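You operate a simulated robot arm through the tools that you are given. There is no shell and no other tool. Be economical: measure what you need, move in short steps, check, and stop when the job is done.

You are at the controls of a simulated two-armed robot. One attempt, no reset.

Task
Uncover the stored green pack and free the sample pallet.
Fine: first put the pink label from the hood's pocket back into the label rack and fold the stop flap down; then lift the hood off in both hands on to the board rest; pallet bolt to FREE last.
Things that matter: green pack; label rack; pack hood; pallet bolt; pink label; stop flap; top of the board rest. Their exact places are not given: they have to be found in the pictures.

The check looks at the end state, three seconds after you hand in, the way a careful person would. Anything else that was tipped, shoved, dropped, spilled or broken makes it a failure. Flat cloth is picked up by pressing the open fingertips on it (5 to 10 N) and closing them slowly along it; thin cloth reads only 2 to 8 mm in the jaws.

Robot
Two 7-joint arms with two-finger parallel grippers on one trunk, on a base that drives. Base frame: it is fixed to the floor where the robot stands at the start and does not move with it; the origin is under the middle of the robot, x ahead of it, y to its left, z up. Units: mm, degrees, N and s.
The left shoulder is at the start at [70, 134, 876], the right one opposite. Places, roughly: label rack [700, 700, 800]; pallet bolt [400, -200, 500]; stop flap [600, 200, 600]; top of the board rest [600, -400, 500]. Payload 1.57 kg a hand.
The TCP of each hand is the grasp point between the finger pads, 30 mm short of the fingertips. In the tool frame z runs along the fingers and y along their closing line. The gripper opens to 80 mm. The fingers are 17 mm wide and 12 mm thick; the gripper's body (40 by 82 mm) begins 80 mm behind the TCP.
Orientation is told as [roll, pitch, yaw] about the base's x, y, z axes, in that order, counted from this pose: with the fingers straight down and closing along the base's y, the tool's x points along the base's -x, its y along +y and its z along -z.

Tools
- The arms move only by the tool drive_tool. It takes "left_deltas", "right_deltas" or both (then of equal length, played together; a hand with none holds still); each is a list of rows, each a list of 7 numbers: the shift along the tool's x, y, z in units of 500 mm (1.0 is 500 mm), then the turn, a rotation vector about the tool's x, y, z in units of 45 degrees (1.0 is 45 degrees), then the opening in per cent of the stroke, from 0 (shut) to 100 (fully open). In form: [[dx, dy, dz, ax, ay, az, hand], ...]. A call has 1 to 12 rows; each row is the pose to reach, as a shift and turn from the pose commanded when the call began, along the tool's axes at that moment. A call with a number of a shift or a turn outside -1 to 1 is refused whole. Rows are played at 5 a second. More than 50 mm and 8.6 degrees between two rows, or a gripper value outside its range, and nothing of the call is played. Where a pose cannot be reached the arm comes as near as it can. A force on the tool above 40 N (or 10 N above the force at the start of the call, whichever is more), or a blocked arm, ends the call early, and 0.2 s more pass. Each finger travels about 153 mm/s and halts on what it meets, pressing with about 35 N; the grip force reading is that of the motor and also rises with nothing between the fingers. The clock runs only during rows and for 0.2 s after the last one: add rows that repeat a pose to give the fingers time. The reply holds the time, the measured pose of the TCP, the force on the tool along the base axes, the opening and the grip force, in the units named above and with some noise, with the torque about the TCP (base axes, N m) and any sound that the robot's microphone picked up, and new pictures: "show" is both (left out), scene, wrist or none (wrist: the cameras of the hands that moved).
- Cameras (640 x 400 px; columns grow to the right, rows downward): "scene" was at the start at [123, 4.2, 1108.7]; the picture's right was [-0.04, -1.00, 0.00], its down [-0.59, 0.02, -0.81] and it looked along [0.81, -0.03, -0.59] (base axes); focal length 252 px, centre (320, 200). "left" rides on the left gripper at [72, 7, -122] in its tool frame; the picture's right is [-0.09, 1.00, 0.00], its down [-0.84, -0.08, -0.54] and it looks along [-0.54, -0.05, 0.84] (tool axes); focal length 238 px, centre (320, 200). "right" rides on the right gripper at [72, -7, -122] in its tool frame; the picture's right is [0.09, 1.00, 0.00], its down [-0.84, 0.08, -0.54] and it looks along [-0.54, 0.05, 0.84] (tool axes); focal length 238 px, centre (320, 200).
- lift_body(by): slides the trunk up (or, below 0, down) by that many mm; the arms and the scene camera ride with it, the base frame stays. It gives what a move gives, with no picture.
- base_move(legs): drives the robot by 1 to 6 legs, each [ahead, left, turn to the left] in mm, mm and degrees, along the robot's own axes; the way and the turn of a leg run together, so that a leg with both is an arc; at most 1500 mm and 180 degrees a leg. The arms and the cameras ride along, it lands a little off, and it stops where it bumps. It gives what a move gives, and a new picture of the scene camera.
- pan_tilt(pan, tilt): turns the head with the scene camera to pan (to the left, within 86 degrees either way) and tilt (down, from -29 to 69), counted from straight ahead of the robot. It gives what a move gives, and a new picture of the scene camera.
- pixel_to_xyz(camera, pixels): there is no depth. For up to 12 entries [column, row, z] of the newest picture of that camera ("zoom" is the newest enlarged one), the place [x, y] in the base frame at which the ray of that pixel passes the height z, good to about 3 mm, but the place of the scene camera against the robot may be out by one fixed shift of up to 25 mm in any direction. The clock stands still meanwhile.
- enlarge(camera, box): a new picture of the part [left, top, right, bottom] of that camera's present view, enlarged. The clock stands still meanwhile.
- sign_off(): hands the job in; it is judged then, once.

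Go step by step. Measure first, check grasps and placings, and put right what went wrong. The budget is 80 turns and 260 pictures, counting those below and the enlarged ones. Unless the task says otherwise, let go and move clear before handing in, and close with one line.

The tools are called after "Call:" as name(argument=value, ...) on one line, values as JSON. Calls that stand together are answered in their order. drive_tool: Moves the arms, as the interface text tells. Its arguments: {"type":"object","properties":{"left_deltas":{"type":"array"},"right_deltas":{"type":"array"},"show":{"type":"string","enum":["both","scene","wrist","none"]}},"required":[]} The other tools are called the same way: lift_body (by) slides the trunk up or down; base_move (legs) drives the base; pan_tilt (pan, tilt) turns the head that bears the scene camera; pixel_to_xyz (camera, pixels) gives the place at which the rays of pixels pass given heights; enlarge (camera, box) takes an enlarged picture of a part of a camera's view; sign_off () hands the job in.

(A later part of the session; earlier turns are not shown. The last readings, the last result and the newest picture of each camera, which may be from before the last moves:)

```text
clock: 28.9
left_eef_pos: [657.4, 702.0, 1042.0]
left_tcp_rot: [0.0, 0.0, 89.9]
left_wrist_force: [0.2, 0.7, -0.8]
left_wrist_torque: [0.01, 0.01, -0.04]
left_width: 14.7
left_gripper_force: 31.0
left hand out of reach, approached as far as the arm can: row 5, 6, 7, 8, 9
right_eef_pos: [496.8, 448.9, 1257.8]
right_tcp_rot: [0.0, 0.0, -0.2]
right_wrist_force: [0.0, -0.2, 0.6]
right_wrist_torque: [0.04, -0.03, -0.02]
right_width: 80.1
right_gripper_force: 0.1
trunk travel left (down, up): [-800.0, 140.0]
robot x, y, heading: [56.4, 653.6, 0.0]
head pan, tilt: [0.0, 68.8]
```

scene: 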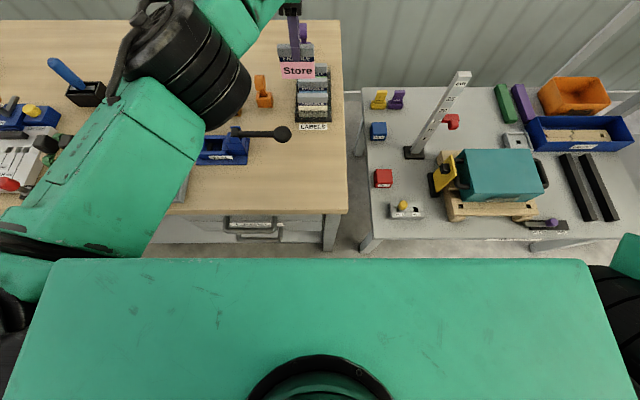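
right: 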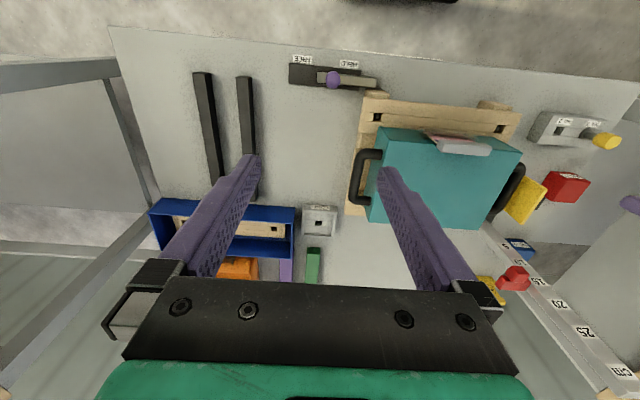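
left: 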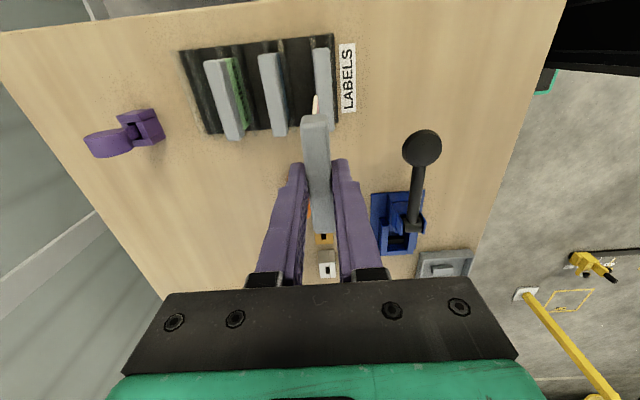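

The straight-down reach ends at 600 mm ahead, but standing side-on puts the left shoulder about 134 mm nearer, with only the base's half-width (≈165) facing the table. I'll retract, back off, turn right 90°, then sidle in.

Call:
drive_tool(left_deltas=[[0, 0.09, 0, 0, 0, 0, 0], [0, 0.18, 0, 0, 0, 0, 0], [0, 0.27, 0, 0, 0, 0, 0], [0, 0.36, 0, 0, 0, 0, 0], [0, 0.36, 0, 0, 0, 0, 0]], show="none")

Call:
base_move(legs=[[-200, 0, 0], [0, 90, 0], [0, 0, -90]])

```text
clock: 30.1
left_eef_pos: [656.6, 700.5, 1042.2]
left_tcp_rot: [0.0, 0.0, 89.9]
left_wrist_force: [-0.1, -1.0, -0.6]
left_wrist_torque: [0.03, -0.01, -0.02]
left_width: 14.7
left_gripper_force: 30.7
left hand out of reach, approached as far as the arm can: row 1, 2, 3, 4, 5
right_eef_pos: [496.5, 449.4, 1256.6]
right_tcp_rot: [0.0, 0.0, -0.1]
right_wrist_force: [0.9, 0.1, 0.0]
right_wrist_torque: [-0.04, 0.0, 0.01]
right_width: 79.8
right_gripper_force: 0.0
trunk travel left (down, up): [-800.0, 140.0]
robot x, y, heading: [60.5, 653.4, -0.1]
head pan, tilt: [0.0, 68.8]
```

```text
clock: 36.2
left_eef_pos: [-86.3, 145.3, 1041.7]
left_tcp_rot: [0.1, 0.0, 0.7]
left_wrist_force: [-0.5, -0.2, 0.4]
left_wrist_torque: [0.0, 0.01, 0.03]
left_width: 14.5
left_gripper_force: 30.5
right_eef_pos: [-340.1, 301.7, 1257.5]
right_tcp_rot: [0.0, 0.0, -89.3]
right_wrist_force: [0.4, -0.1, 0.9]
right_wrist_torque: [0.04, -0.01, 0.02]
right_width: 80.1
right_gripper_force: 0.0
trunk travel left (down, up): [-800.0, 140.0]
robot x, y, heading: [-144.1, 736.9, -89.3]
head pan, tilt: [0.0, 68.8]
```

scene: 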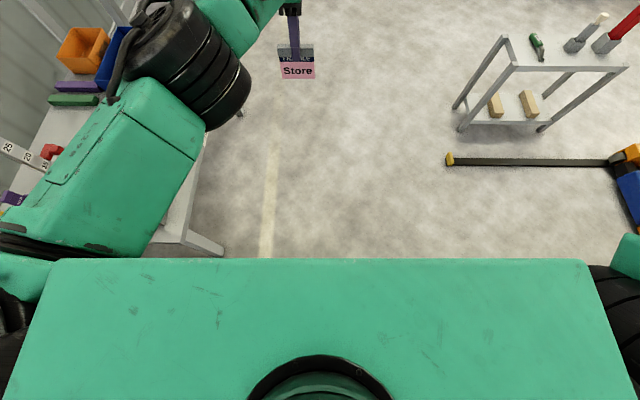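

The turn is done (robot at [-144, 737], heading -89), but the arm still reports the out-of-reach state. I'll pull the hand back toward the robot (base +y) and check it responds.

Call:
drive_tool(left_deltas=[[0, 0.08, 0, 0, 0, 0, 0], [0, 0.16, 0, 0, 0, 0, 0], [0, 0.24, 0, 0, 0, 0, 0], [0, 0.32, 0, 0, 0, 0, 0], [0, 0.4, 0, 0, 0, 0, 0], [0, 0.4, 0, 0, 0, 0, 0]], show="none")

```text
clock: 37.6
left_eef_pos: [-85.7, 146.1, 1042.7]
left_tcp_rot: [0.1, -0.1, 0.7]
left_wrist_force: [0.1, 0.8, -0.4]
left_wrist_torque: [-0.02, -0.04, -0.01]
left_width: 14.9
left_gripper_force: 31.0
left hand out of reach, approached as far as the arm can: row 1, 2, 3, 4, 5, 6
right_eef_pos: [-341.2, 303.0, 1256.8]
right_tcp_rot: [0.0, 0.0, -89.4]
right_wrist_force: [-0.4, -0.6, 0.1]
right_wrist_torque: [0.03, 0.03, 0.0]
right_width: 79.9
right_gripper_force: 0.2
trunk travel left (down, up): [-800.0, 140.0]
robot x, y, heading: [-144.3, 742.4, -89.3]
head pan, tilt: [0.0, 68.8]
```

The hand didn't move, so the IK seems stuck at a stretched pose. I'll try raising the hand while pulling it back.

Call:
drive_tool(left_deltas=[[0, 0, -0.04, 0, 0, 0, 0], [0, 0, -0.08, 0, 0, 0, 0], [0, 0, -0.12, 0, 0, 0, 0], [0, 0.04, -0.16, 0, 0, 0, 0], [0, 0.1, -0.2, 0, 0, 0, 0], [0, 0.15, -0.2, 0, 0, 0, 0]], show="none")

```text
clock: 39.0
left_eef_pos: [-85.4, 225.3, 1143.0]
left_tcp_rot: [-0.1, 0.0, 0.6]
left_wrist_force: [-0.2, 0.3, -0.2]
left_wrist_torque: [0.0, 0.01, 0.01]
left_width: 14.6
left_gripper_force: 31.0
right_eef_pos: [-340.4, 304.4, 1257.0]
right_tcp_rot: [0.0, -0.1, -89.4]
right_wrist_force: [0.5, 0.3, 0.1]
right_wrist_torque: [0.01, -0.03, 0.0]
right_width: 80.0
right_gripper_force: 0.0
trunk travel left (down, up): [-800.0, 140.0]
robot x, y, heading: [-142.0, 741.3, -89.4]
head pan, tilt: [0.0, 68.8]
```

It moves again, so the commanded pose is tracked from the measured one. Now I'll swing the left hand around its shoulder toward +x while turning yaw back to 90°, in two arcs.

Call:
drive_tool(left_deltas=[[-0.082, -0.011, 0, 0, 0, -0.111, 0], [-0.166, -0.014, 0, 0, 0, -0.222, 0], [-0.247, -0.009, 0, 0, 0, -0.333, 0], [-0.329, 0.003, 0, 0, 0, -0.444, 0], [-0.41, 0.023, 0, 0, 0, -0.556, 0], [-0.488, 0.05, 0, 0, 0, -0.667, 0], [-0.563, 0.083, 0, 0, 0, -0.778, 0], [-0.636, 0.124, 0, 0, 0, -0.889, 0], [-0.704, 0.172, 0, 0, 0, -1.0, 0], [-0.704, 0.172, 0, 0, 0, -1.0, 0]], show="none")

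Call:
drive_tool(left_deltas=[[-0.086, -0.007, 0, 0, 0, -0.111, 0], [-0.172, -0.006, 0, 0, 0, -0.222, 0], [-0.258, 0.003, 0, 0, 0, -0.333, 0], [-0.343, 0.021, 0, 0, 0, -0.444, 0], [-0.425, 0.047, 0, 0, 0, -0.556, 0], [-0.505, 0.08, 0, 0, 0, -0.667, 0], [-0.581, 0.121, 0, 0, 0, -0.778, 0], [-0.653, 0.169, 0, 0, 0, -0.889, 0], [-0.719, 0.223, 0, 0, 0, -1.0, 0], [-0.719, 0.223, 0, 0, 0, -1.0, 0]])

```text
clock: 41.2
left_eef_pos: [265.9, 313.8, 1142.1]
left_tcp_rot: [0.0, 0.0, 45.7]
left_wrist_force: [-0.4, -0.2, -0.3]
left_wrist_torque: [0.0, -0.01, -0.02]
left_width: 14.7
left_gripper_force: 30.9
right_eef_pos: [-341.4, 301.7, 1256.5]
right_tcp_rot: [0.0, 0.1, -89.3]
right_wrist_force: [0.0, -0.6, -0.4]
right_wrist_torque: [-0.01, -0.02, -0.01]
right_width: 79.8
right_gripper_force: 0.1
trunk travel left (down, up): [-800.0, 140.0]
robot x, y, heading: [-140.7, 741.5, -89.4]
head pan, tilt: [0.0, 68.8]
```

```text
clock: 43.4
left_eef_pos: [436.8, 647.0, 1142.0]
left_tcp_rot: [0.0, -0.1, 90.8]
left_wrist_force: [-0.4, -0.9, -0.3]
left_wrist_torque: [0.02, 0.03, 0.02]
left_width: 14.8
left_gripper_force: 30.9
right_eef_pos: [-339.6, 300.6, 1257.2]
right_tcp_rot: [0.0, 0.0, -89.5]
right_wrist_force: [1.1, 0.0, -0.2]
right_wrist_torque: [-0.01, 0.02, 0.01]
right_width: 80.0
right_gripper_force: 0.2
trunk travel left (down, up): [-800.0, 140.0]
robot x, y, heading: [-145.4, 745.1, -89.6]
head pan, tilt: [0.0, 68.8]
```

scene: 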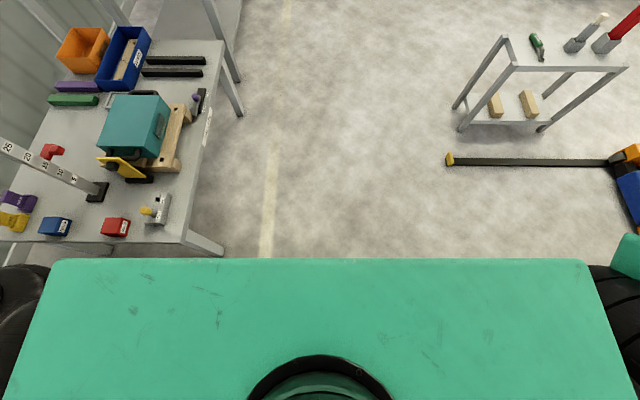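
left: 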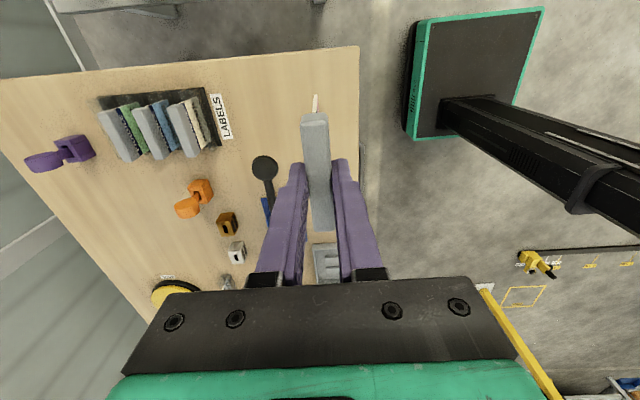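

The swing worked. Now I'll sidle left 255 mm toward the table, keeping clear of the shelf, and refresh the wrist view.

Call:
base_move(legs=[[0, 255, -0.4]])

Call:
drive_tool(left_deltas=[[-0.04, 0, 0.04, 0, 0, 0, 0], [-0.04, -0.06, 0.1, 0, 0, 0, 0], [-0.04, -0.06, 0.1, 0, 0, 0, 0]], show="wrist")

```text
clock: 45.2
left_eef_pos: [688.6, 644.5, 1143.8]
left_tcp_rot: [-0.1, 0.0, 90.2]
left_wrist_force: [0.3, -0.6, 0.3]
left_wrist_torque: [-0.02, -0.02, 0.02]
left_width: 14.6
left_gripper_force: 30.8
right_eef_pos: [-92.0, 306.3, 1257.8]
right_tcp_rot: [0.1, 0.0, -89.9]
right_wrist_force: [-0.3, -0.1, 0.4]
right_wrist_torque: [-0.04, 0.02, 0.03]
right_width: 80.1
right_gripper_force: 0.0
trunk travel left (down, up): [-800.0, 140.0]
robot x, y, heading: [114.2, 744.9, -89.7]
head pan, tilt: [0.0, 68.8]
```

scene: 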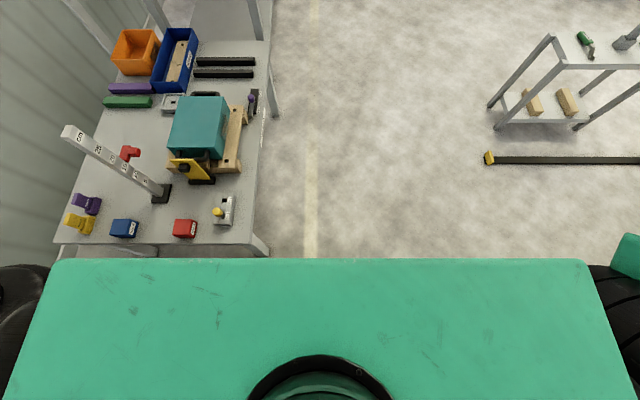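

```text
clock: 46.0
left_eef_pos: [719.6, 664.3, 1092.3]
left_tcp_rot: [0.1, -0.1, 90.2]
left_wrist_force: [0.6, 0.1, -0.4]
left_wrist_torque: [-0.01, -0.01, 0.01]
left_width: 14.7
left_gripper_force: 30.5
right_eef_pos: [-90.7, 306.2, 1255.9]
right_tcp_rot: [0.0, 0.0, -89.8]
right_wrist_force: [-0.2, -1.0, 0.6]
right_wrist_torque: [-0.03, 0.0, -0.02]
right_width: 79.9
right_gripper_force: 0.1
trunk travel left (down, up): [-800.0, 140.0]
robot x, y, heading: [107.0, 740.8, -89.7]
head pan, tilt: [0.0, 68.8]
```

left: 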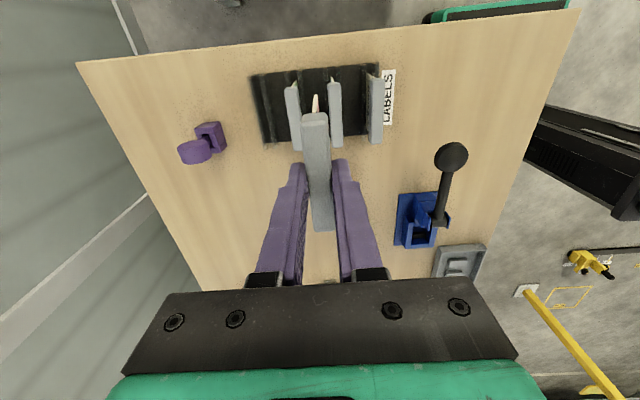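

Now nearly over the rack. I'll enlarge and measure it from this better angle.

Call:
enlarge(camera="left", box=[230, 50, 410, 165])

Call:
pixel_to_xyz(camera="left", pixels=[[378, 66, 803], [254, 77, 803], [379, 137, 803], [268, 143, 803], [374, 107, 885], [336, 113, 885], [294, 117, 885], [560, 20, 800], [294, 90, 885], [292, 145, 885]])

```text
3.48 times, centred on (320, 108) of left
```

zoom: 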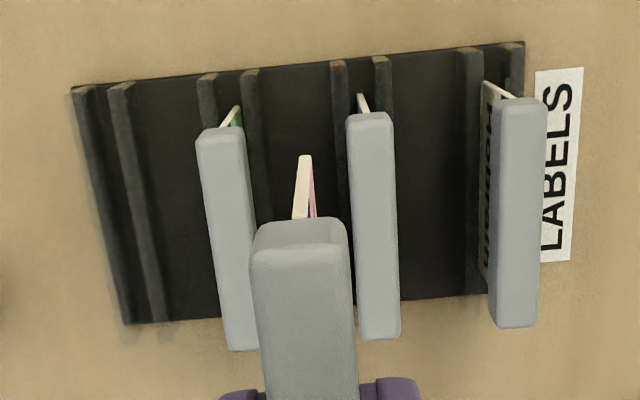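

```text
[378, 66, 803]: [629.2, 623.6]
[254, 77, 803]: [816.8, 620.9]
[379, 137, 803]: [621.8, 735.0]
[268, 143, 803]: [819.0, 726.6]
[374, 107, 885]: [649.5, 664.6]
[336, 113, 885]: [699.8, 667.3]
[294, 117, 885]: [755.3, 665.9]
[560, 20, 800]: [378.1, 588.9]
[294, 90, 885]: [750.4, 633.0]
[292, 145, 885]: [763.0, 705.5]
```

Slots are clear now; the far one (zoom 75–165) is empty. I'll check the robot base's edge against the table edge before closing the last few centimetres.

Call:
pixel_to_xyz(camera="left", pixels=[[428, 20, 220], [428, 20, 300], [568, 3, 220], [568, 3, 300], [265, 108, 803], [265, 108, 840], [258, 75, 803], [276, 141, 803], [577, 12, 800], [530, 108, 800]])

Call:
enlarge(camera="left", box=[400, 0, 640, 150])

```text
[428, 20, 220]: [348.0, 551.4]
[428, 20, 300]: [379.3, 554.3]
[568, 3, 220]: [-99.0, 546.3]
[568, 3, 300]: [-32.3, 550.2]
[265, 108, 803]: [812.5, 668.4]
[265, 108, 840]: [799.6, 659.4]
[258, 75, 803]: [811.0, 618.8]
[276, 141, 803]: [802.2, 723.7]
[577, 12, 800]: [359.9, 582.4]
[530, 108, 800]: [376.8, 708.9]
```

```text
2.67 times, centred on (520, 75) of left
```

zoom: 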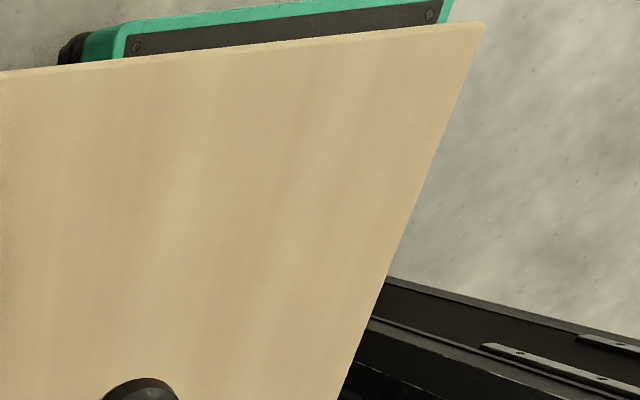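

The base's side is already near x≈350, so only about 15–20 mm more is available. A slight outward tilt of the tool (6°) gains reach, and the pocket gap looks roomy enough; I'll lower the trunk to the best height, tilt, and go further out.

Call:
lift_body(by=-60)

Call:
drive_tool(left_deltas=[[0, 0, 0, 0.07, 0, 0, 0], [0, 0, 0, 0.133, 0, 0, 0], [-0.01, -0.05, 0, 0.133, 0, 0, 0], [-0.01, -0.1, 0, 0.133, 0, 0, 0], [-0.01, -0.13, 0, 0.133, 0, 0, 0], [-0.01, -0.15, 0, 0.133, 0, 0, 0], [-0.01, -0.15, 0, 0.133, 0, 0, 0]], show="wrist")

```text
clock: 47.0
left_eef_pos: [719.8, 664.0, 1032.2]
left_tcp_rot: [0.0, 0.0, 90.2]
left_wrist_force: [-0.1, 0.5, -0.6]
left_wrist_torque: [0.0, 0.0, -0.03]
left_width: 14.7
left_gripper_force: 31.1
right_eef_pos: [-90.7, 305.3, 1196.9]
right_tcp_rot: [-0.1, -0.1, -89.9]
right_wrist_force: [0.1, -0.6, -0.3]
right_wrist_torque: [0.02, 0.04, 0.03]
right_width: 80.1
right_gripper_force: 0.1
trunk travel left (down, up): [-740.0, 200.0]
robot x, y, heading: [111.4, 745.7, -90.0]
head pan, tilt: [0.0, 68.8]
```

```text
clock: 48.6
left_eef_pos: [794.1, 669.8, 1032.5]
left_tcp_rot: [-5.9, 0.0, 90.2]
left_wrist_force: [-0.2, 0.8, -0.1]
left_wrist_torque: [-0.01, -0.01, -0.03]
left_width: 14.8
left_gripper_force: 30.9
right_eef_pos: [-90.1, 306.3, 1197.1]
right_tcp_rot: [0.0, 0.1, -89.9]
right_wrist_force: [-0.2, 0.2, 0.1]
right_wrist_torque: [0.01, 0.02, -0.01]
right_width: 79.7
right_gripper_force: 0.1
trunk travel left (down, up): [-740.0, 200.0]
robot x, y, heading: [108.8, 743.9, -90.0]
head pan, tilt: [0.0, 68.8]
```

left: 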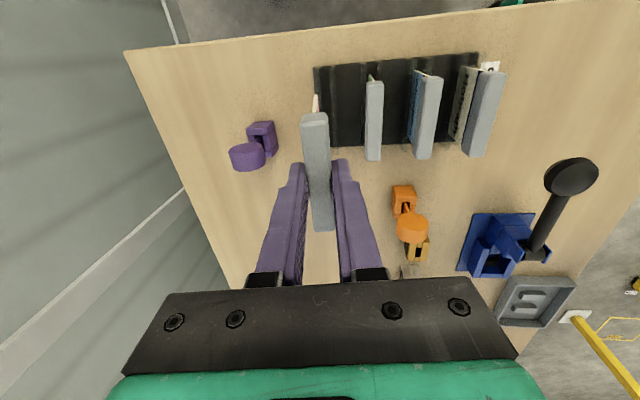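

Reached x=794 without trouble. Measuring the empty slot and the caps from here.

Call:
enlarge(camera="left", box=[280, 40, 520, 190])

Call:
pixel_to_xyz(camera="left", pixels=[[315, 67, 803], [477, 53, 803], [480, 130, 803], [337, 146, 803], [335, 67, 803], [335, 67, 840], [374, 122, 885], [427, 115, 885], [484, 112, 885], [316, 105, 940], [373, 82, 885], [374, 160, 885]])

```text
2.67 times, centred on (400, 115) of left
```

zoom: 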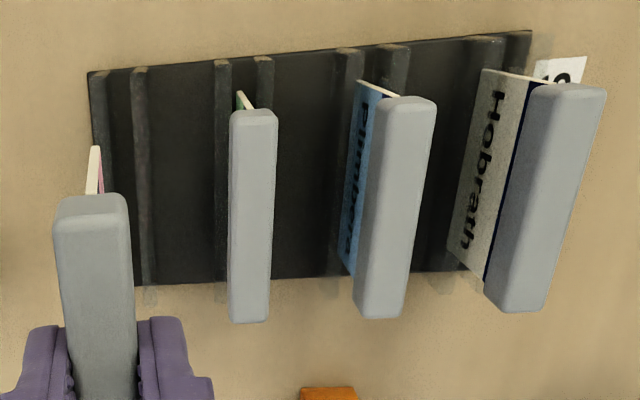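

```text
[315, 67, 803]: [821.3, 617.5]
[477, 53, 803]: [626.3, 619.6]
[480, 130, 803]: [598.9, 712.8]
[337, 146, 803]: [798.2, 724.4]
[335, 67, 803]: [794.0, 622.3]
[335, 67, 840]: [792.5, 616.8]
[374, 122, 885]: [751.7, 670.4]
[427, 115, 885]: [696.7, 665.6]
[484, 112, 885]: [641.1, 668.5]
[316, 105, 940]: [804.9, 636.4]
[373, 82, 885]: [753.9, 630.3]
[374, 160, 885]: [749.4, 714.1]
```

Slot 4's centre is about [807, 670], with neighbouring caps 55 mm apart. I'll halve the tilt and move out to x≈803 to see if it still reaches.

Call:
drive_tool(left_deltas=[[-0.002, -0.009, 0, -0.033, 0, 0, 0], [-0.002, -0.018, 0, -0.067, 0, 0, 0], [-0.002, -0.018, 0, -0.067, 0, 0, 0]], show="none")

```text
clock: 49.4
left_eef_pos: [804.5, 670.1, 1034.7]
left_tcp_rot: [-2.9, 0.0, 90.2]
left_wrist_force: [-0.5, 0.2, -1.0]
left_wrist_torque: [0.02, -0.03, 0.0]
left_width: 14.7
left_gripper_force: 30.5
right_eef_pos: [-91.2, 307.0, 1196.9]
right_tcp_rot: [0.1, 0.0, -89.9]
right_wrist_force: [-0.5, 0.7, -0.1]
right_wrist_torque: [-0.02, 0.02, 0.02]
right_width: 80.2
right_gripper_force: 0.2
trunk travel left (down, up): [-740.0, 200.0]
robot x, y, heading: [112.5, 743.1, -89.8]
head pan, tilt: [0.0, 68.8]
```

It reached. I'll go fully vertical at x≈807 and lower toward z≈960 for a close look.

Call:
drive_tool(left_deltas=[[0, 0, 0, -0.03, 0, 0, 0], [0, -0.005, 0.03, -0.064, 0, 0, 0], [0, -0.005, 0.08, -0.064, 0, 0, 0], [0, -0.005, 0.12, -0.064, 0, 0, 0], [0, -0.005, 0.12, -0.064, 0, 0, 0]])

Call:
enlarge(camera="left", box=[260, 60, 500, 240])

```text
clock: 50.6
left_eef_pos: [810.8, 670.8, 973.1]
left_tcp_rot: [-0.1, 0.0, 90.3]
left_wrist_force: [0.1, 0.1, -0.7]
left_wrist_torque: [0.01, -0.02, -0.02]
left_width: 14.6
left_gripper_force: 30.5
right_eef_pos: [-90.9, 307.1, 1198.5]
right_tcp_rot: [0.0, 0.0, -89.8]
right_wrist_force: [-0.5, 0.4, 0.4]
right_wrist_torque: [-0.01, 0.0, 0.04]
right_width: 80.1
right_gripper_force: 0.0
trunk travel left (down, up): [-740.0, 200.0]
robot x, y, heading: [109.0, 746.2, -89.9]
head pan, tilt: [0.0, 68.8]
```

scene: 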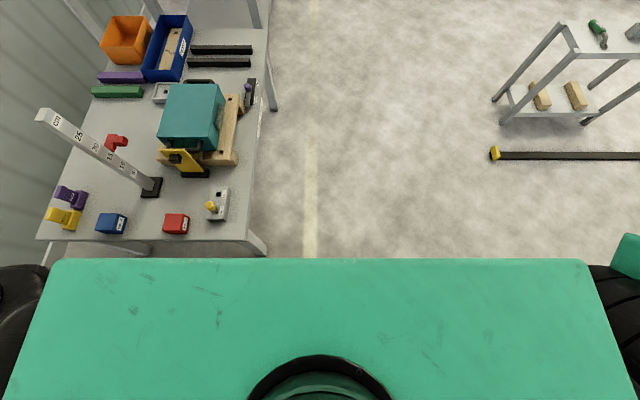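
left: 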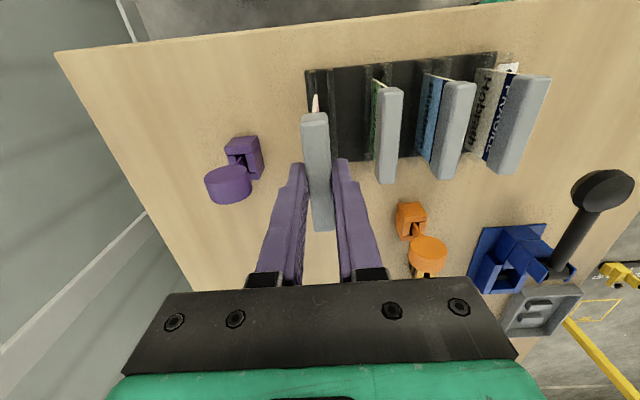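

```text
2.22 times, centred on (380, 150) of left
```

zoom: 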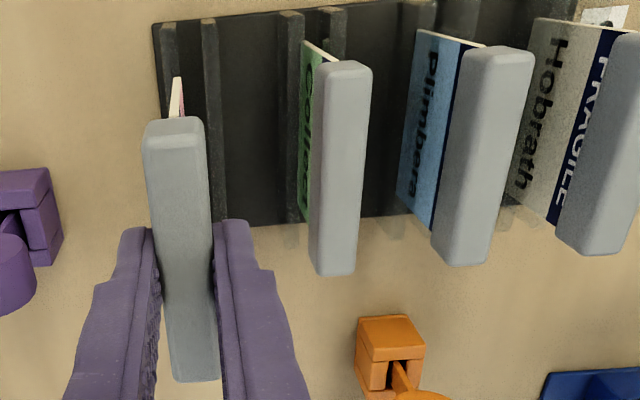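

The card's lower corner (315,95) looks slightly left of the slot centre line (≈322). Measuring both at their own heights.

Call:
pixel_to_xyz(camera="left", pixels=[[315, 95, 875], [315, 95, 890], [322, 95, 810], [322, 95, 845], [311, 70, 810], [311, 70, 845], [329, 68, 810], [329, 68, 845], [390, 135, 885], [387, 88, 885], [384, 183, 885], [369, 68, 840]])

Call:
enlarge(camera="left", box=[290, 60, 400, 128])

```text
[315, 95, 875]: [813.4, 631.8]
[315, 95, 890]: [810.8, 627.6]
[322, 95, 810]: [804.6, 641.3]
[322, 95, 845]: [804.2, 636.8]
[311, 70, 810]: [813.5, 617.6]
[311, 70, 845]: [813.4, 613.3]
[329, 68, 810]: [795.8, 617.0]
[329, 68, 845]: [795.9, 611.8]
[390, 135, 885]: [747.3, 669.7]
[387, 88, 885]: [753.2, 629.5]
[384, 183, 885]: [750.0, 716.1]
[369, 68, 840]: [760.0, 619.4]
```

```text
5.82 times, centred on (345, 94) of left
```

zoom: 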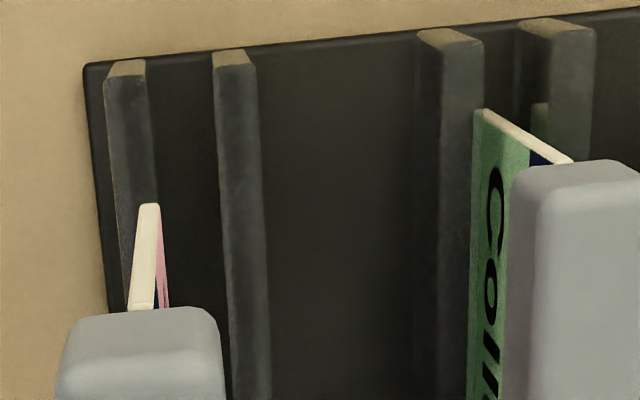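

The slot's centre is x≈803.5, while the card's lower edge is at x≈812. I'll shift -8.5 mm in x and +2 in y, descend partway and check.

Call:
drive_tool(left_deltas=[[-0.002, 0.01, 0, 0, 0, 0, 0], [-0.004, 0.017, 0, 0, 0, 0, 0], [-0.004, 0.017, 0.03, 0, 0, 0, 0], [-0.004, 0.017, 0.05, 0, 0, 0, 0], [-0.004, 0.017, 0.05, 0, 0, 0, 0]], show="wrist")

Call:
enlarge(camera="left", box=[270, 60, 430, 160])

```text
clock: 51.8
left_eef_pos: [800.9, 672.8, 948.1]
left_tcp_rot: [-0.1, 0.0, 90.2]
left_wrist_force: [-0.9, -0.2, 0.1]
left_wrist_torque: [0.04, 0.01, 0.01]
left_width: 14.7
left_gripper_force: 30.6
right_eef_pos: [-91.0, 307.3, 1197.0]
right_tcp_rot: [0.1, -0.1, -89.9]
right_wrist_force: [-0.8, -0.7, 0.6]
right_wrist_torque: [-0.01, -0.04, -0.01]
right_width: 80.0
right_gripper_force: 0.1
trunk travel left (down, up): [-740.0, 200.0]
robot x, y, heading: [109.7, 741.8, -89.9]
head pan, tilt: [0.0, 68.8]
```

left: 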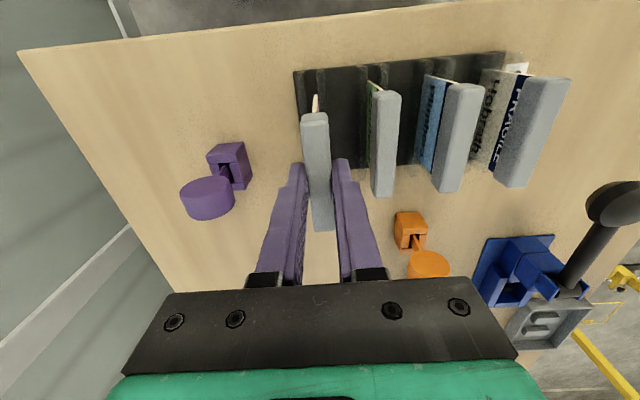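

```text
4.00 times, centred on (350, 110) of left
```

zoom: 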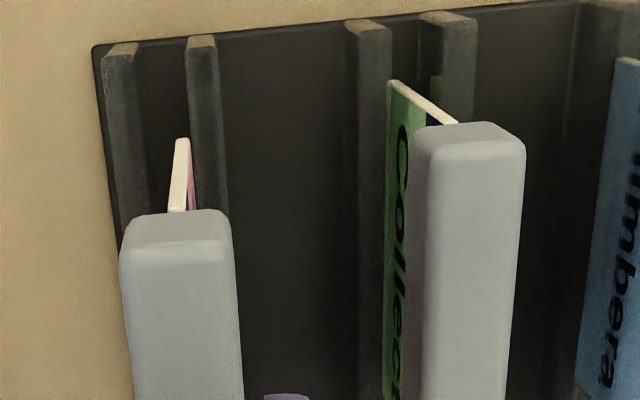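

Checking the card edge (315,95) against the slot centre (312,95) at this height.

Call:
pixel_to_xyz(camera="left", pixels=[[315.5, 95, 850], [312, 95, 840], [312, 95, 810], [306, 95, 840], [318, 95, 840]])

```text
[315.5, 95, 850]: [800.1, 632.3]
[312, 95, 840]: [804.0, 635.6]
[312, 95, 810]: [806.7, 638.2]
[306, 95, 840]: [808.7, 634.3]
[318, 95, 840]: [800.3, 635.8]
```

The card needs +4 mm in x. I'll correct and descend 30 mm gently.

Call:
drive_tool(left_deltas=[[0, -0.008, 0, 0, 0, 0, 0], [0, -0.008, 0.015, 0, 0, 0, 0], [0, -0.008, 0.03, 0, 0, 0, 0], [0, -0.008, 0.045, 0, 0, 0, 0], [0, -0.008, 0.06, 0, 0, 0, 0], [0, -0.008, 0.06, 0, 0, 0, 0]], show="wrist")

Call:
enlarge(camera="left", box=[250, 60, 410, 160])

```text
clock: 53.2
left_eef_pos: [805.2, 673.0, 918.2]
left_tcp_rot: [-0.1, -0.1, 90.3]
left_wrist_force: [-0.8, -0.2, -0.1]
left_wrist_torque: [0.0, 0.02, 0.02]
left_width: 14.6
left_gripper_force: 31.5
right_eef_pos: [-88.9, 306.3, 1196.5]
right_tcp_rot: [0.0, -0.1, -89.9]
right_wrist_force: [0.3, -1.2, 0.3]
right_wrist_torque: [0.01, 0.03, 0.0]
right_width: 80.0
right_gripper_force: 0.1
trunk travel left (down, up): [-740.0, 200.0]
robot x, y, heading: [112.9, 745.5, -89.9]
head pan, tilt: [0.0, 68.8]
```

left: 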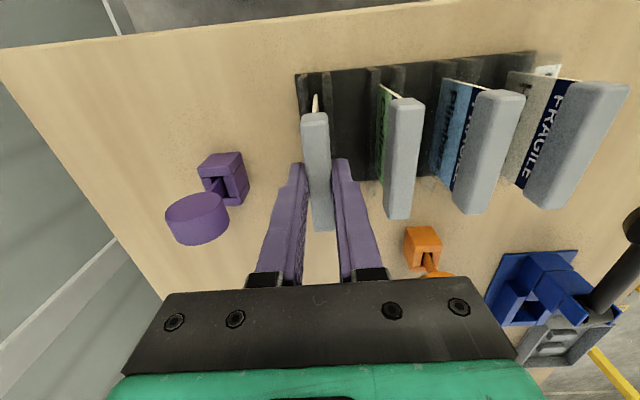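

```text
4.00 times, centred on (330, 110) of left
```

zoom: 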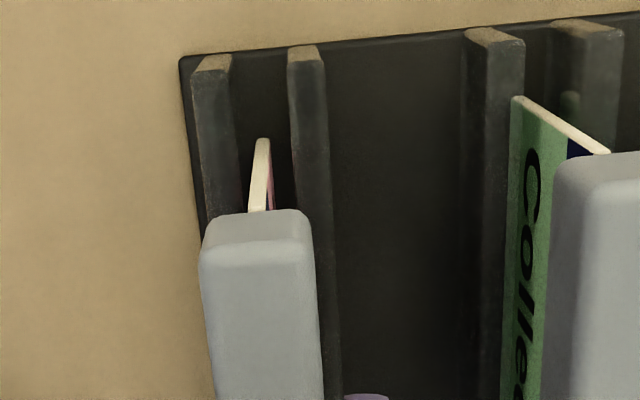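

The card is centred between the two walls, with a pink reflection showing on one. I'll continue down in small steps until it touches the slot bottom.

Call:
drive_tool(left_deltas=[[0, 0, 0.008, 0, 0, 0, 0], [0, 0, 0.016, 0, 0, 0, 0], [0, 0, 0.024, 0, 0, 0, 0], [0, 0, 0.032, 0, 0, 0, 0], [0, 0, 0.032, 0, 0, 0, 0]], show="wrist")

```text
clock: 54.4
left_eef_pos: [802.4, 673.3, 907.1]
left_tcp_rot: [-0.4, 0.1, 90.2]
left_wrist_force: [4.2, -1.1, 22.5]
left_wrist_torque: [-0.02, -0.35, -0.01]
left_width: 14.8
left_gripper_force: 30.6
right_eef_pos: [-95.1, 306.2, 1196.7]
right_tcp_rot: [0.3, 0.0, -89.9]
right_wrist_force: [-0.1, 0.5, 0.3]
right_wrist_torque: [-0.03, 0.01, -0.04]
right_width: 79.6
right_gripper_force: 0.2
trunk travel left (down, up): [-740.0, 200.0]
robot x, y, heading: [108.9, 744.4, -89.7]
head pan, tilt: [0.0, 68.8]
```

left: 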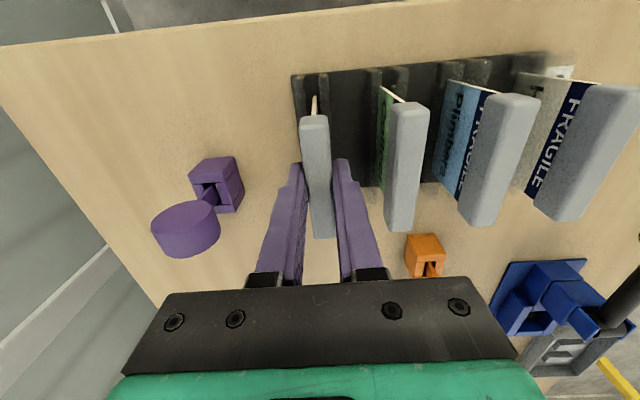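

Contact of 22 N at z=907, with our cap level with its neighbour, so it is seated. I'll ease the pressure, open to about 36 mm, and check before rising.

Call:
drive_tool(left_deltas=[[0, 0, -0.02, 0, 0, 0, 0], [0, 0, -0.02, 0, 0, 0, 20], [0, 0, -0.02, 0, 0, 0, 32], [0, 0, -0.02, 0, 0, 0, 45], [0, 0, -0.02, 0, 0, 0, 45]], show="wrist")

Call:
enlarge(camera="left", box=[250, 50, 570, 250])

```text
clock: 55.6
left_eef_pos: [804.6, 672.3, 913.5]
left_tcp_rot: [-0.1, 0.0, 90.2]
left_wrist_force: [0.5, -0.1, 0.4]
left_wrist_torque: [0.0, 0.02, 0.03]
left_width: 35.8
left_gripper_force: 0.1
right_eef_pos: [-90.6, 307.0, 1197.6]
right_tcp_rot: [0.1, 0.0, -89.8]
right_wrist_force: [0.3, -0.2, -0.3]
right_wrist_torque: [-0.01, 0.03, 0.02]
right_width: 79.9
right_gripper_force: 0.1
trunk travel left (down, up): [-740.0, 200.0]
robot x, y, heading: [111.2, 742.5, -89.9]
head pan, tilt: [0.0, 68.8]
```

left: 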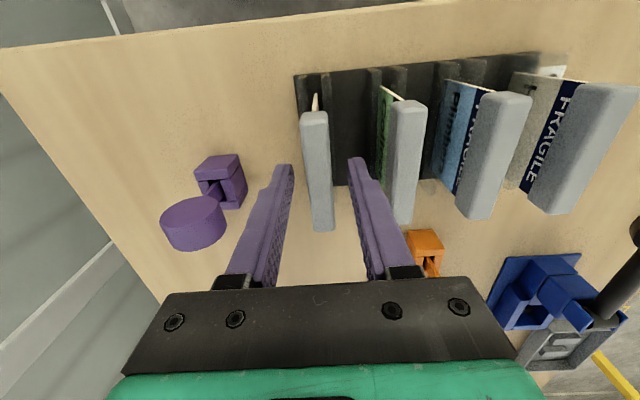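

```text
2.00 times, centred on (410, 150) of left
```

zoom: 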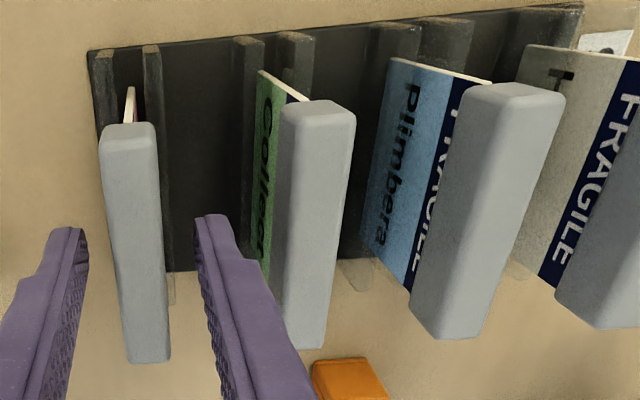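

The label stands free between the open fingers. I'll rise straight up and verify its seating.

Call:
drive_tool(left_deltas=[[0, 0, -0.06, 0, 0, 0, 45], [0, 0, -0.14, 0, 0, 0, 45], [0, 0.0, -0.22, 0, 0, 0, 45], [0.0, 0.08, -0.26, 0, 0, 0, 45], [0.0, 0.16, -0.3, 0, 0, 0, 45], [0.0, 0.16, -0.3, 0, 0, 0, 45]], show="wrist")

Call:
enlarge(camera="left", box=[230, 50, 430, 175])

```text
clock: 57.0
left_eef_pos: [726.3, 671.0, 1061.9]
left_tcp_rot: [0.0, 0.0, 90.2]
left_wrist_force: [-0.6, 0.5, 0.3]
left_wrist_torque: [-0.01, 0.03, 0.03]
left_width: 35.7
left_gripper_force: 0.1
right_eef_pos: [-90.1, 304.9, 1197.3]
right_tcp_rot: [0.0, 0.0, -89.9]
right_wrist_force: [0.4, -0.1, 0.2]
right_wrist_torque: [-0.01, 0.03, 0.0]
right_width: 80.0
right_gripper_force: 0.1
trunk travel left (down, up): [-740.0, 200.0]
robot x, y, heading: [111.2, 741.5, -89.9]
head pan, tilt: [0.0, 68.8]
```

left: 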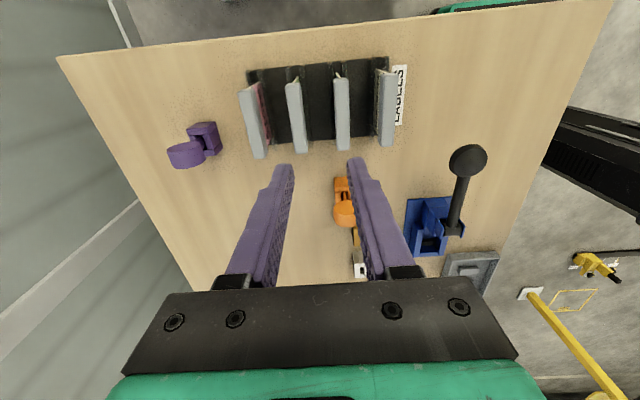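

```text
3.20 times, centred on (330, 112) of left
```

zoom: 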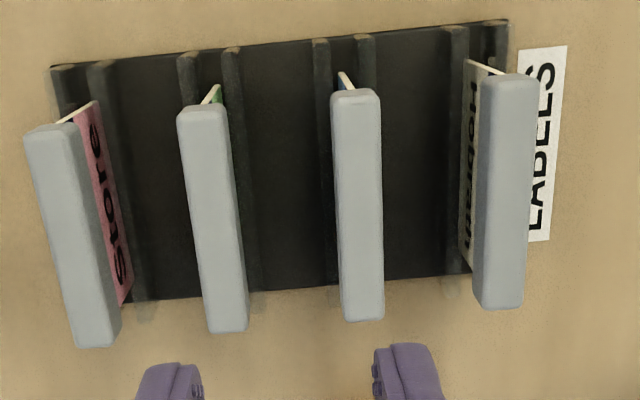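

The pink label now stands in slot 4, evenly in line with the others. I'll back off sideways and swing the left arm back to the front.

Call:
base_move(legs=[[0, -255, 0]])

Call:
drive_tool(left_deltas=[[0.06, 0.044, 0, 0, 0, 0.1, 45], [0.14, 0.074, 0, 0, 0, 0.2, 45], [0.218, 0.09, 0, 0, 0, 0.3, 45], [0.3, 0.116, 0, 0, 0, 0.4, 45], [0.38, 0.148, 0, 0, 0, 0.5, 45], [0.456, 0.188, 0, 0, 0, 0.6, 45], [0.529, 0.236, 0, 0, 0, 0.7, 45], [0.596, 0.29, 0, 0, 0, 0.8, 45], [0.658, 0.35, 0, 0, 0, 0.9, 45], [0.714, 0.416, 0, 0, 0, 1.0, 45], [0.714, 0.416, 0, 0, 0, 1.0, 45]], show="none")

Call:
drive_tool(left_deltas=[[0.082, 0.014, 0, 0, 0, 0.111, 45], [0.161, 0.037, 0, 0, 0, 0.222, 45], [0.239, 0.066, 0, 0, 0, 0.333, 45], [0.314, 0.102, 0, 0, 0, 0.444, 45], [0.385, 0.144, 0, 0, 0, 0.556, 45], [0.452, 0.194, 0, 0, 0, 0.667, 45], [0.512, 0.249, 0, 0, 0, 0.778, 45], [0.569, 0.31, 0, 0, 0, 0.889, 45], [0.619, 0.376, 0, 0, 0, 1.0, 45], [0.619, 0.376, 0, 0, 0, 1.0, 45]], show="none")

```text
clock: 58.9
left_eef_pos: [471.3, 670.0, 1061.8]
left_tcp_rot: [0.0, 0.1, 90.0]
left_wrist_force: [-0.4, 0.4, 0.1]
left_wrist_torque: [0.0, 0.01, -0.01]
left_width: 36.0
left_gripper_force: 0.1
right_eef_pos: [-345.6, 306.3, 1197.4]
right_tcp_rot: [-0.1, 0.0, -89.9]
right_wrist_force: [-0.1, -0.3, 0.0]
right_wrist_torque: [0.03, -0.01, -0.05]
right_width: 80.0
right_gripper_force: 0.1
trunk travel left (down, up): [-740.0, 200.0]
robot x, y, heading: [-142.6, 745.9, -89.9]
head pan, tilt: [0.0, 68.8]
```

scene: 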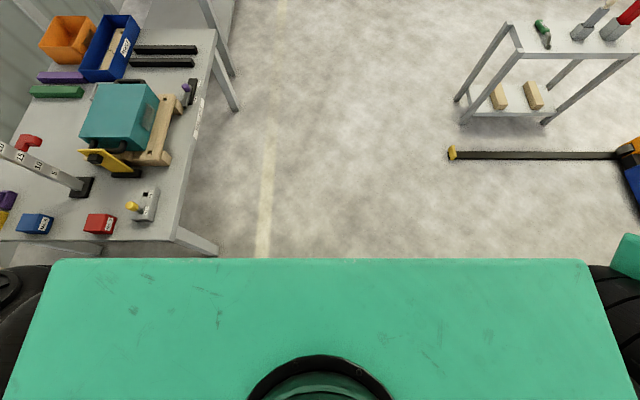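

```text
clock: 61.3
left_eef_pos: [261.3, 312.4, 1061.2]
left_tcp_rot: [0.1, 0.1, 45.0]
left_wrist_force: [0.1, 0.1, -0.3]
left_wrist_torque: [0.0, 0.02, 0.02]
left_width: 35.9
left_gripper_force: 0.0
right_eef_pos: [-345.0, 306.8, 1197.8]
right_tcp_rot: [0.1, -0.1, -90.0]
right_wrist_force: [0.3, 0.9, -0.3]
right_wrist_torque: [0.06, 0.03, 0.02]
right_width: 80.3
right_gripper_force: 0.1
trunk travel left (down, up): [-740.0, 200.0]
robot x, y, heading: [-142.5, 742.6, -89.9]
head pan, tilt: [0.0, 68.8]
```

```text
clock: 63.5
left_eef_pos: [-49.6, 263.8, 1057.4]
left_tcp_rot: [0.0, 0.0, 0.0]
left_wrist_force: [0.0, -0.2, -0.2]
left_wrist_torque: [-0.01, 0.01, -0.03]
left_width: 36.1
left_gripper_force: 0.1
left hand out of reach, approached as far as the arm can: row 7, 8, 9, 10
right_eef_pos: [-345.8, 306.3, 1196.3]
right_tcp_rot: [0.0, -0.1, -90.0]
right_wrist_force: [0.0, -0.9, 0.8]
right_wrist_torque: [0.02, -0.04, 0.01]
right_width: 79.9
right_gripper_force: 0.1
trunk travel left (down, up): [-740.0, 200.0]
robot x, y, heading: [-138.8, 742.4, -90.0]
head pan, tilt: [0.0, 68.8]
```

The arm is back in front with yaw 90 relative to the robot. Now I'll turn left 90° and return in front of the pallet table.

Call:
base_move(legs=[[0, 0, 90], [0, -742, 0], [135, 0, 0]])

Call:
pan_tilt(pan=0, tilt=45)

```text
clock: 72.2
left_eef_pos: [468.8, 102.6, 1059.8]
left_tcp_rot: [-0.1, 0.0, 89.9]
left_wrist_force: [-0.2, 0.2, 0.4]
left_wrist_torque: [-0.01, -0.03, 0.01]
left_width: 36.1
left_gripper_force: 0.0
right_eef_pos: [426.5, -193.7, 1198.4]
right_tcp_rot: [-0.1, -0.1, 0.0]
right_wrist_force: [-0.3, 0.1, 0.0]
right_wrist_torque: [-0.01, 0.01, -0.01]
right_width: 80.2
right_gripper_force: 0.1
trunk travel left (down, up): [-740.0, 200.0]
robot x, y, heading: [-7.6, 8.1, -0.0]
head pan, tilt: [0.0, 68.8]
```

scene: 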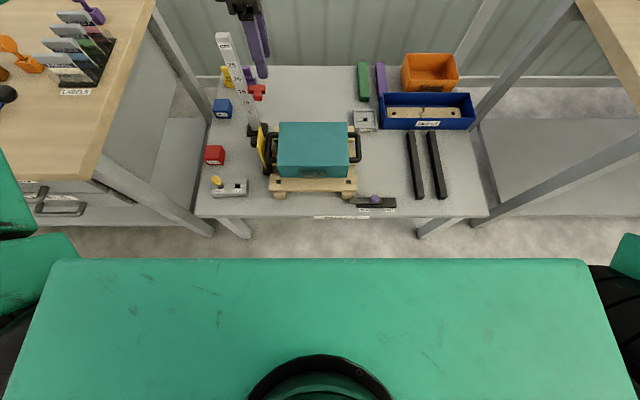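

```text
clock: 73.1
left_eef_pos: [471.3, 102.7, 1058.6]
left_tcp_rot: [0.0, 0.0, 90.0]
left_wrist_force: [0.0, 0.7, -0.6]
left_wrist_torque: [0.02, -0.02, 0.02]
left_width: 36.1
left_gripper_force: 0.1
right_eef_pos: [429.6, -194.5, 1198.4]
right_tcp_rot: [0.1, 0.1, 0.0]
right_wrist_force: [0.0, 0.8, 0.7]
right_wrist_torque: [-0.01, -0.03, 0.04]
right_width: 80.2
right_gripper_force: 0.2
trunk travel left (down, up): [-740.0, 200.0]
robot x, y, heading: [-9.9, 8.8, 0.1]
head pan, tilt: [0.0, 45.0]
```

scene: 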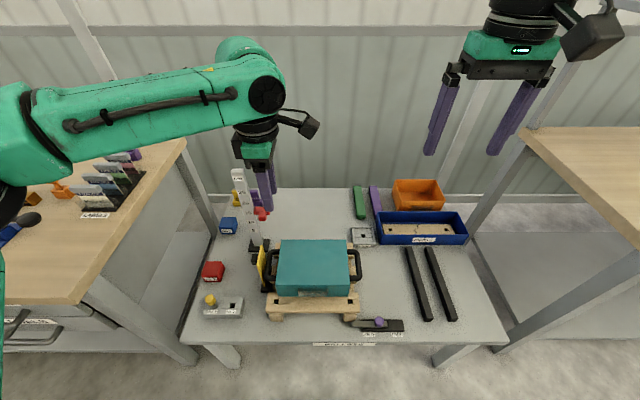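

All labels still stand in the rack. I'll rotate the left hand back to yaw 0 while moving it left, and lower the trunk.

Call:
drive_tool(left_deltas=[[-0.05, 0, 0, 0, 0, 0.17, 60], [-0.1, 0, 0, 0, 0, 0.34, 80], [-0.15, 0, 0, 0, 0, 0.51, 100], [-0.2, 0, 0, 0, 0, 0.68, 100], [-0.25, 0, 0, 0, 0, 0.85, 100], [-0.27, 0, 0, 0, 0, 1.0, 100]], show="none")

Call:
drive_tool(left_deltas=[[0, 0, 0, 0, 0, 0.17, 100], [0, 0, 0, 0, 0, 0.34, 100], [0, 0, 0, 0, 0, 0.51, 100], [0, 0, 0, 0, 0, 0.68, 100], [0, 0, 0, 0, 0, 0.85, 100], [0, 0, 0, 0, 0, 1.0, 100]], show="none")

Call:
lift_body(by=-260)

Call:
drive_tool(left_deltas=[[0, 0, 0, 0, 0, 0, 100]])

```text
clock: 74.5
left_eef_pos: [469.7, 236.9, 1057.8]
left_tcp_rot: [0.0, 0.0, 44.8]
left_wrist_force: [0.6, -0.6, 0.4]
left_wrist_torque: [-0.02, -0.02, 0.0]
left_width: 80.1
left_gripper_force: 0.1
right_eef_pos: [429.6, -194.5, 1197.8]
right_tcp_rot: [0.1, 0.0, -0.1]
right_wrist_force: [0.3, -0.3, -0.2]
right_wrist_torque: [0.01, -0.01, -0.02]
right_width: 80.0
right_gripper_force: 0.0
trunk travel left (down, up): [-740.0, 200.0]
robot x, y, heading: [-10.9, 6.3, 0.4]
head pan, tilt: [0.0, 45.0]
```

```text
clock: 75.9
left_eef_pos: [469.9, 236.9, 1058.3]
left_tcp_rot: [0.0, 0.0, -0.2]
left_wrist_force: [-0.1, -0.4, 0.5]
left_wrist_torque: [0.01, -0.03, 0.02]
left_width: 80.1
left_gripper_force: 0.1
right_eef_pos: [428.0, -193.5, 1197.7]
right_tcp_rot: [0.0, 0.0, -0.1]
right_wrist_force: [0.2, 0.1, 1.1]
right_wrist_torque: [0.0, 0.01, -0.01]
right_width: 79.6
right_gripper_force: 0.1
trunk travel left (down, up): [-740.0, 200.0]
robot x, y, heading: [-9.0, 8.2, 0.2]
head pan, tilt: [0.0, 45.0]
```

```text
clock: 78.5
left_eef_pos: [469.9, 237.5, 798.3]
left_tcp_rot: [0.0, 0.0, 0.0]
left_wrist_force: [0.0, 0.3, -0.3]
left_wrist_torque: [-0.01, 0.01, -0.01]
left_width: 80.0
left_gripper_force: 0.0
right_eef_pos: [429.4, -193.4, 937.1]
right_tcp_rot: [0.0, 0.1, 0.1]
right_wrist_force: [0.1, -0.5, 0.0]
right_wrist_torque: [-0.01, 0.02, -0.01]
right_width: 80.0
right_gripper_force: 0.0
trunk travel left (down, up): [-480.0, 460.0]
robot x, y, heading: [-4.2, 11.9, 0.1]
head pan, tilt: [0.0, 45.0]
```

```text
clock: 79.0
left_eef_pos: [470.3, 238.2, 798.6]
left_tcp_rot: [0.0, -0.1, 0.1]
left_wrist_force: [0.2, 0.0, 0.2]
left_wrist_torque: [0.01, -0.02, -0.02]
left_width: 79.9
left_gripper_force: 0.0
right_eef_pos: [427.6, -195.1, 937.1]
right_tcp_rot: [0.0, 0.1, 0.0]
right_wrist_force: [0.6, 0.8, 0.3]
right_wrist_torque: [-0.02, -0.03, 0.03]
right_width: 80.2
right_gripper_force: 0.0
trunk travel left (down, up): [-480.0, 460.0]
robot x, y, heading: [-5.5, 4.5, 0.2]
head pan, tilt: [0.0, 45.0]
```

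scene: 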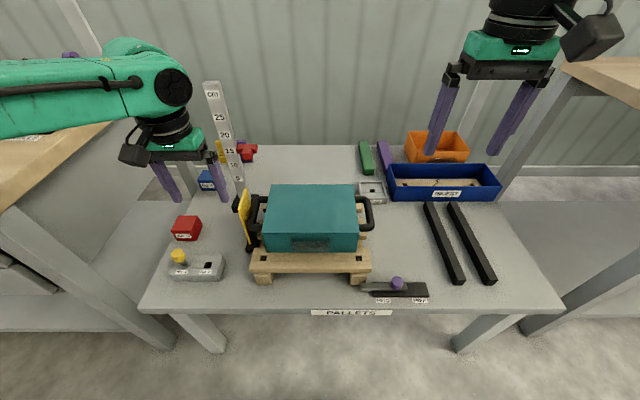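
left: 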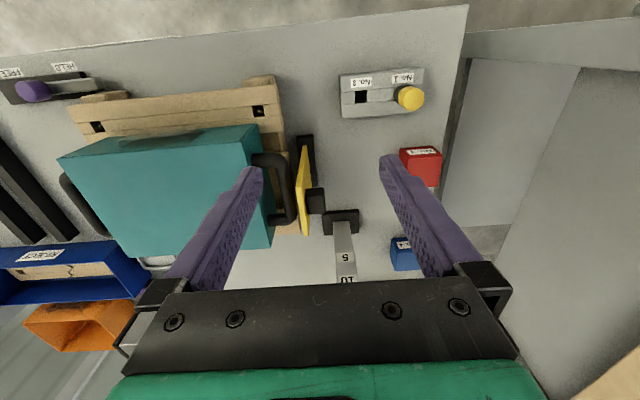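

Now the flap: the yellow plate at left-camera (303,190). I'll enlarge from both cameras to see its hinge.

Call:
enlarge(camera="left", box=[240, 120, 368, 250])

Call:
enlarge(camera="scene", box=[210, 170, 310, 270])

Call:
pixel_to_xyz(camera="left", pixels=[[303, 150, 660], [303, 233, 660], [313, 138, 580], [316, 200, 630], [297, 185, 660], [309, 190, 600], [278, 155, 640], [292, 222, 640], [255, 156, 640], [262, 222, 640]])

```text
3.08 times, centred on (304, 185) of left
```

zoom: 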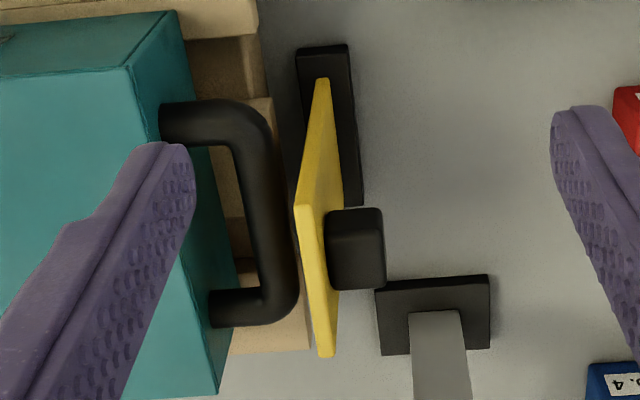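

```text
4.00 times, centred on (260, 220) of scene
```

zoom: 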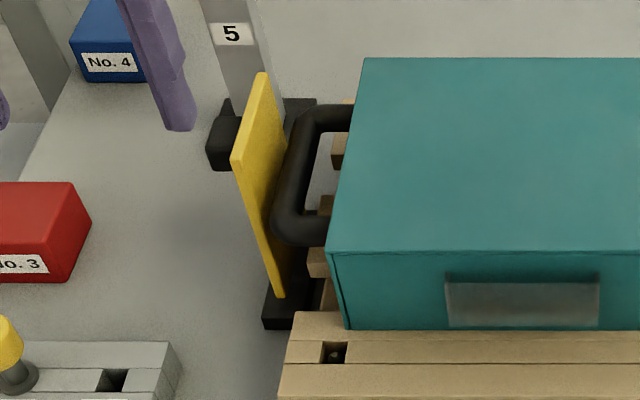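

```text
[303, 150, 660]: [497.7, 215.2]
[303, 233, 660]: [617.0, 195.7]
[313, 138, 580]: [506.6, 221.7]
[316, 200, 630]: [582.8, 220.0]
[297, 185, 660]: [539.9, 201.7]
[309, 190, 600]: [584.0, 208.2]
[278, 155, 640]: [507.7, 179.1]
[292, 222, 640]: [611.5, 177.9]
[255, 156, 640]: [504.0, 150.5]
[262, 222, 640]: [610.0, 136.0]
```

I'll triangulate the flap's corners and knob to learn its height and hinge side.

Call:
pixel_to_xyz(camera="left", pixels=[[304.6, 146, 580], [304.6, 146, 600], [298.5, 187, 660], [298.5, 187, 700], [306, 235, 660], [306, 235, 700], [341, 209, 580], [341, 232, 580], [326, 208, 640], [326, 208, 680], [313, 135, 575], [320, 184, 575]])

Call:
pixel_to_xyz(camera="scene", pixels=[[279.5, 244, 580], [279.5, 244, 600], [268.7, 210, 660], [268.7, 210, 700], [275.5, 188, 660], [275.5, 188, 700], [266, 205, 640], [266, 205, 680], [283, 251, 570], [298, 245, 660]])

```text
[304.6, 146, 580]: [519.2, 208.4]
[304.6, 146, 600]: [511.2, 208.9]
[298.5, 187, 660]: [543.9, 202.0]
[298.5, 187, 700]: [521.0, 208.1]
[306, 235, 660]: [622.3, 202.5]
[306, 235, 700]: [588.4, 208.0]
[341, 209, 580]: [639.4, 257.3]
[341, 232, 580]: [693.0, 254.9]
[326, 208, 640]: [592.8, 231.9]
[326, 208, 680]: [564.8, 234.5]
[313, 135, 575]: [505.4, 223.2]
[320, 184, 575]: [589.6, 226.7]
```

```text
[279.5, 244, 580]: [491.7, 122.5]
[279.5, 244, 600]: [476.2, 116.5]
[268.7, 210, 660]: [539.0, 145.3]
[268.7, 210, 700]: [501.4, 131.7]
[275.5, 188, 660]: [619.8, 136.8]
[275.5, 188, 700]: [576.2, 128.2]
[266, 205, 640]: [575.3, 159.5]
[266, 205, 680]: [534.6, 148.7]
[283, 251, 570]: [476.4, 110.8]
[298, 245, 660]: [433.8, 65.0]
```

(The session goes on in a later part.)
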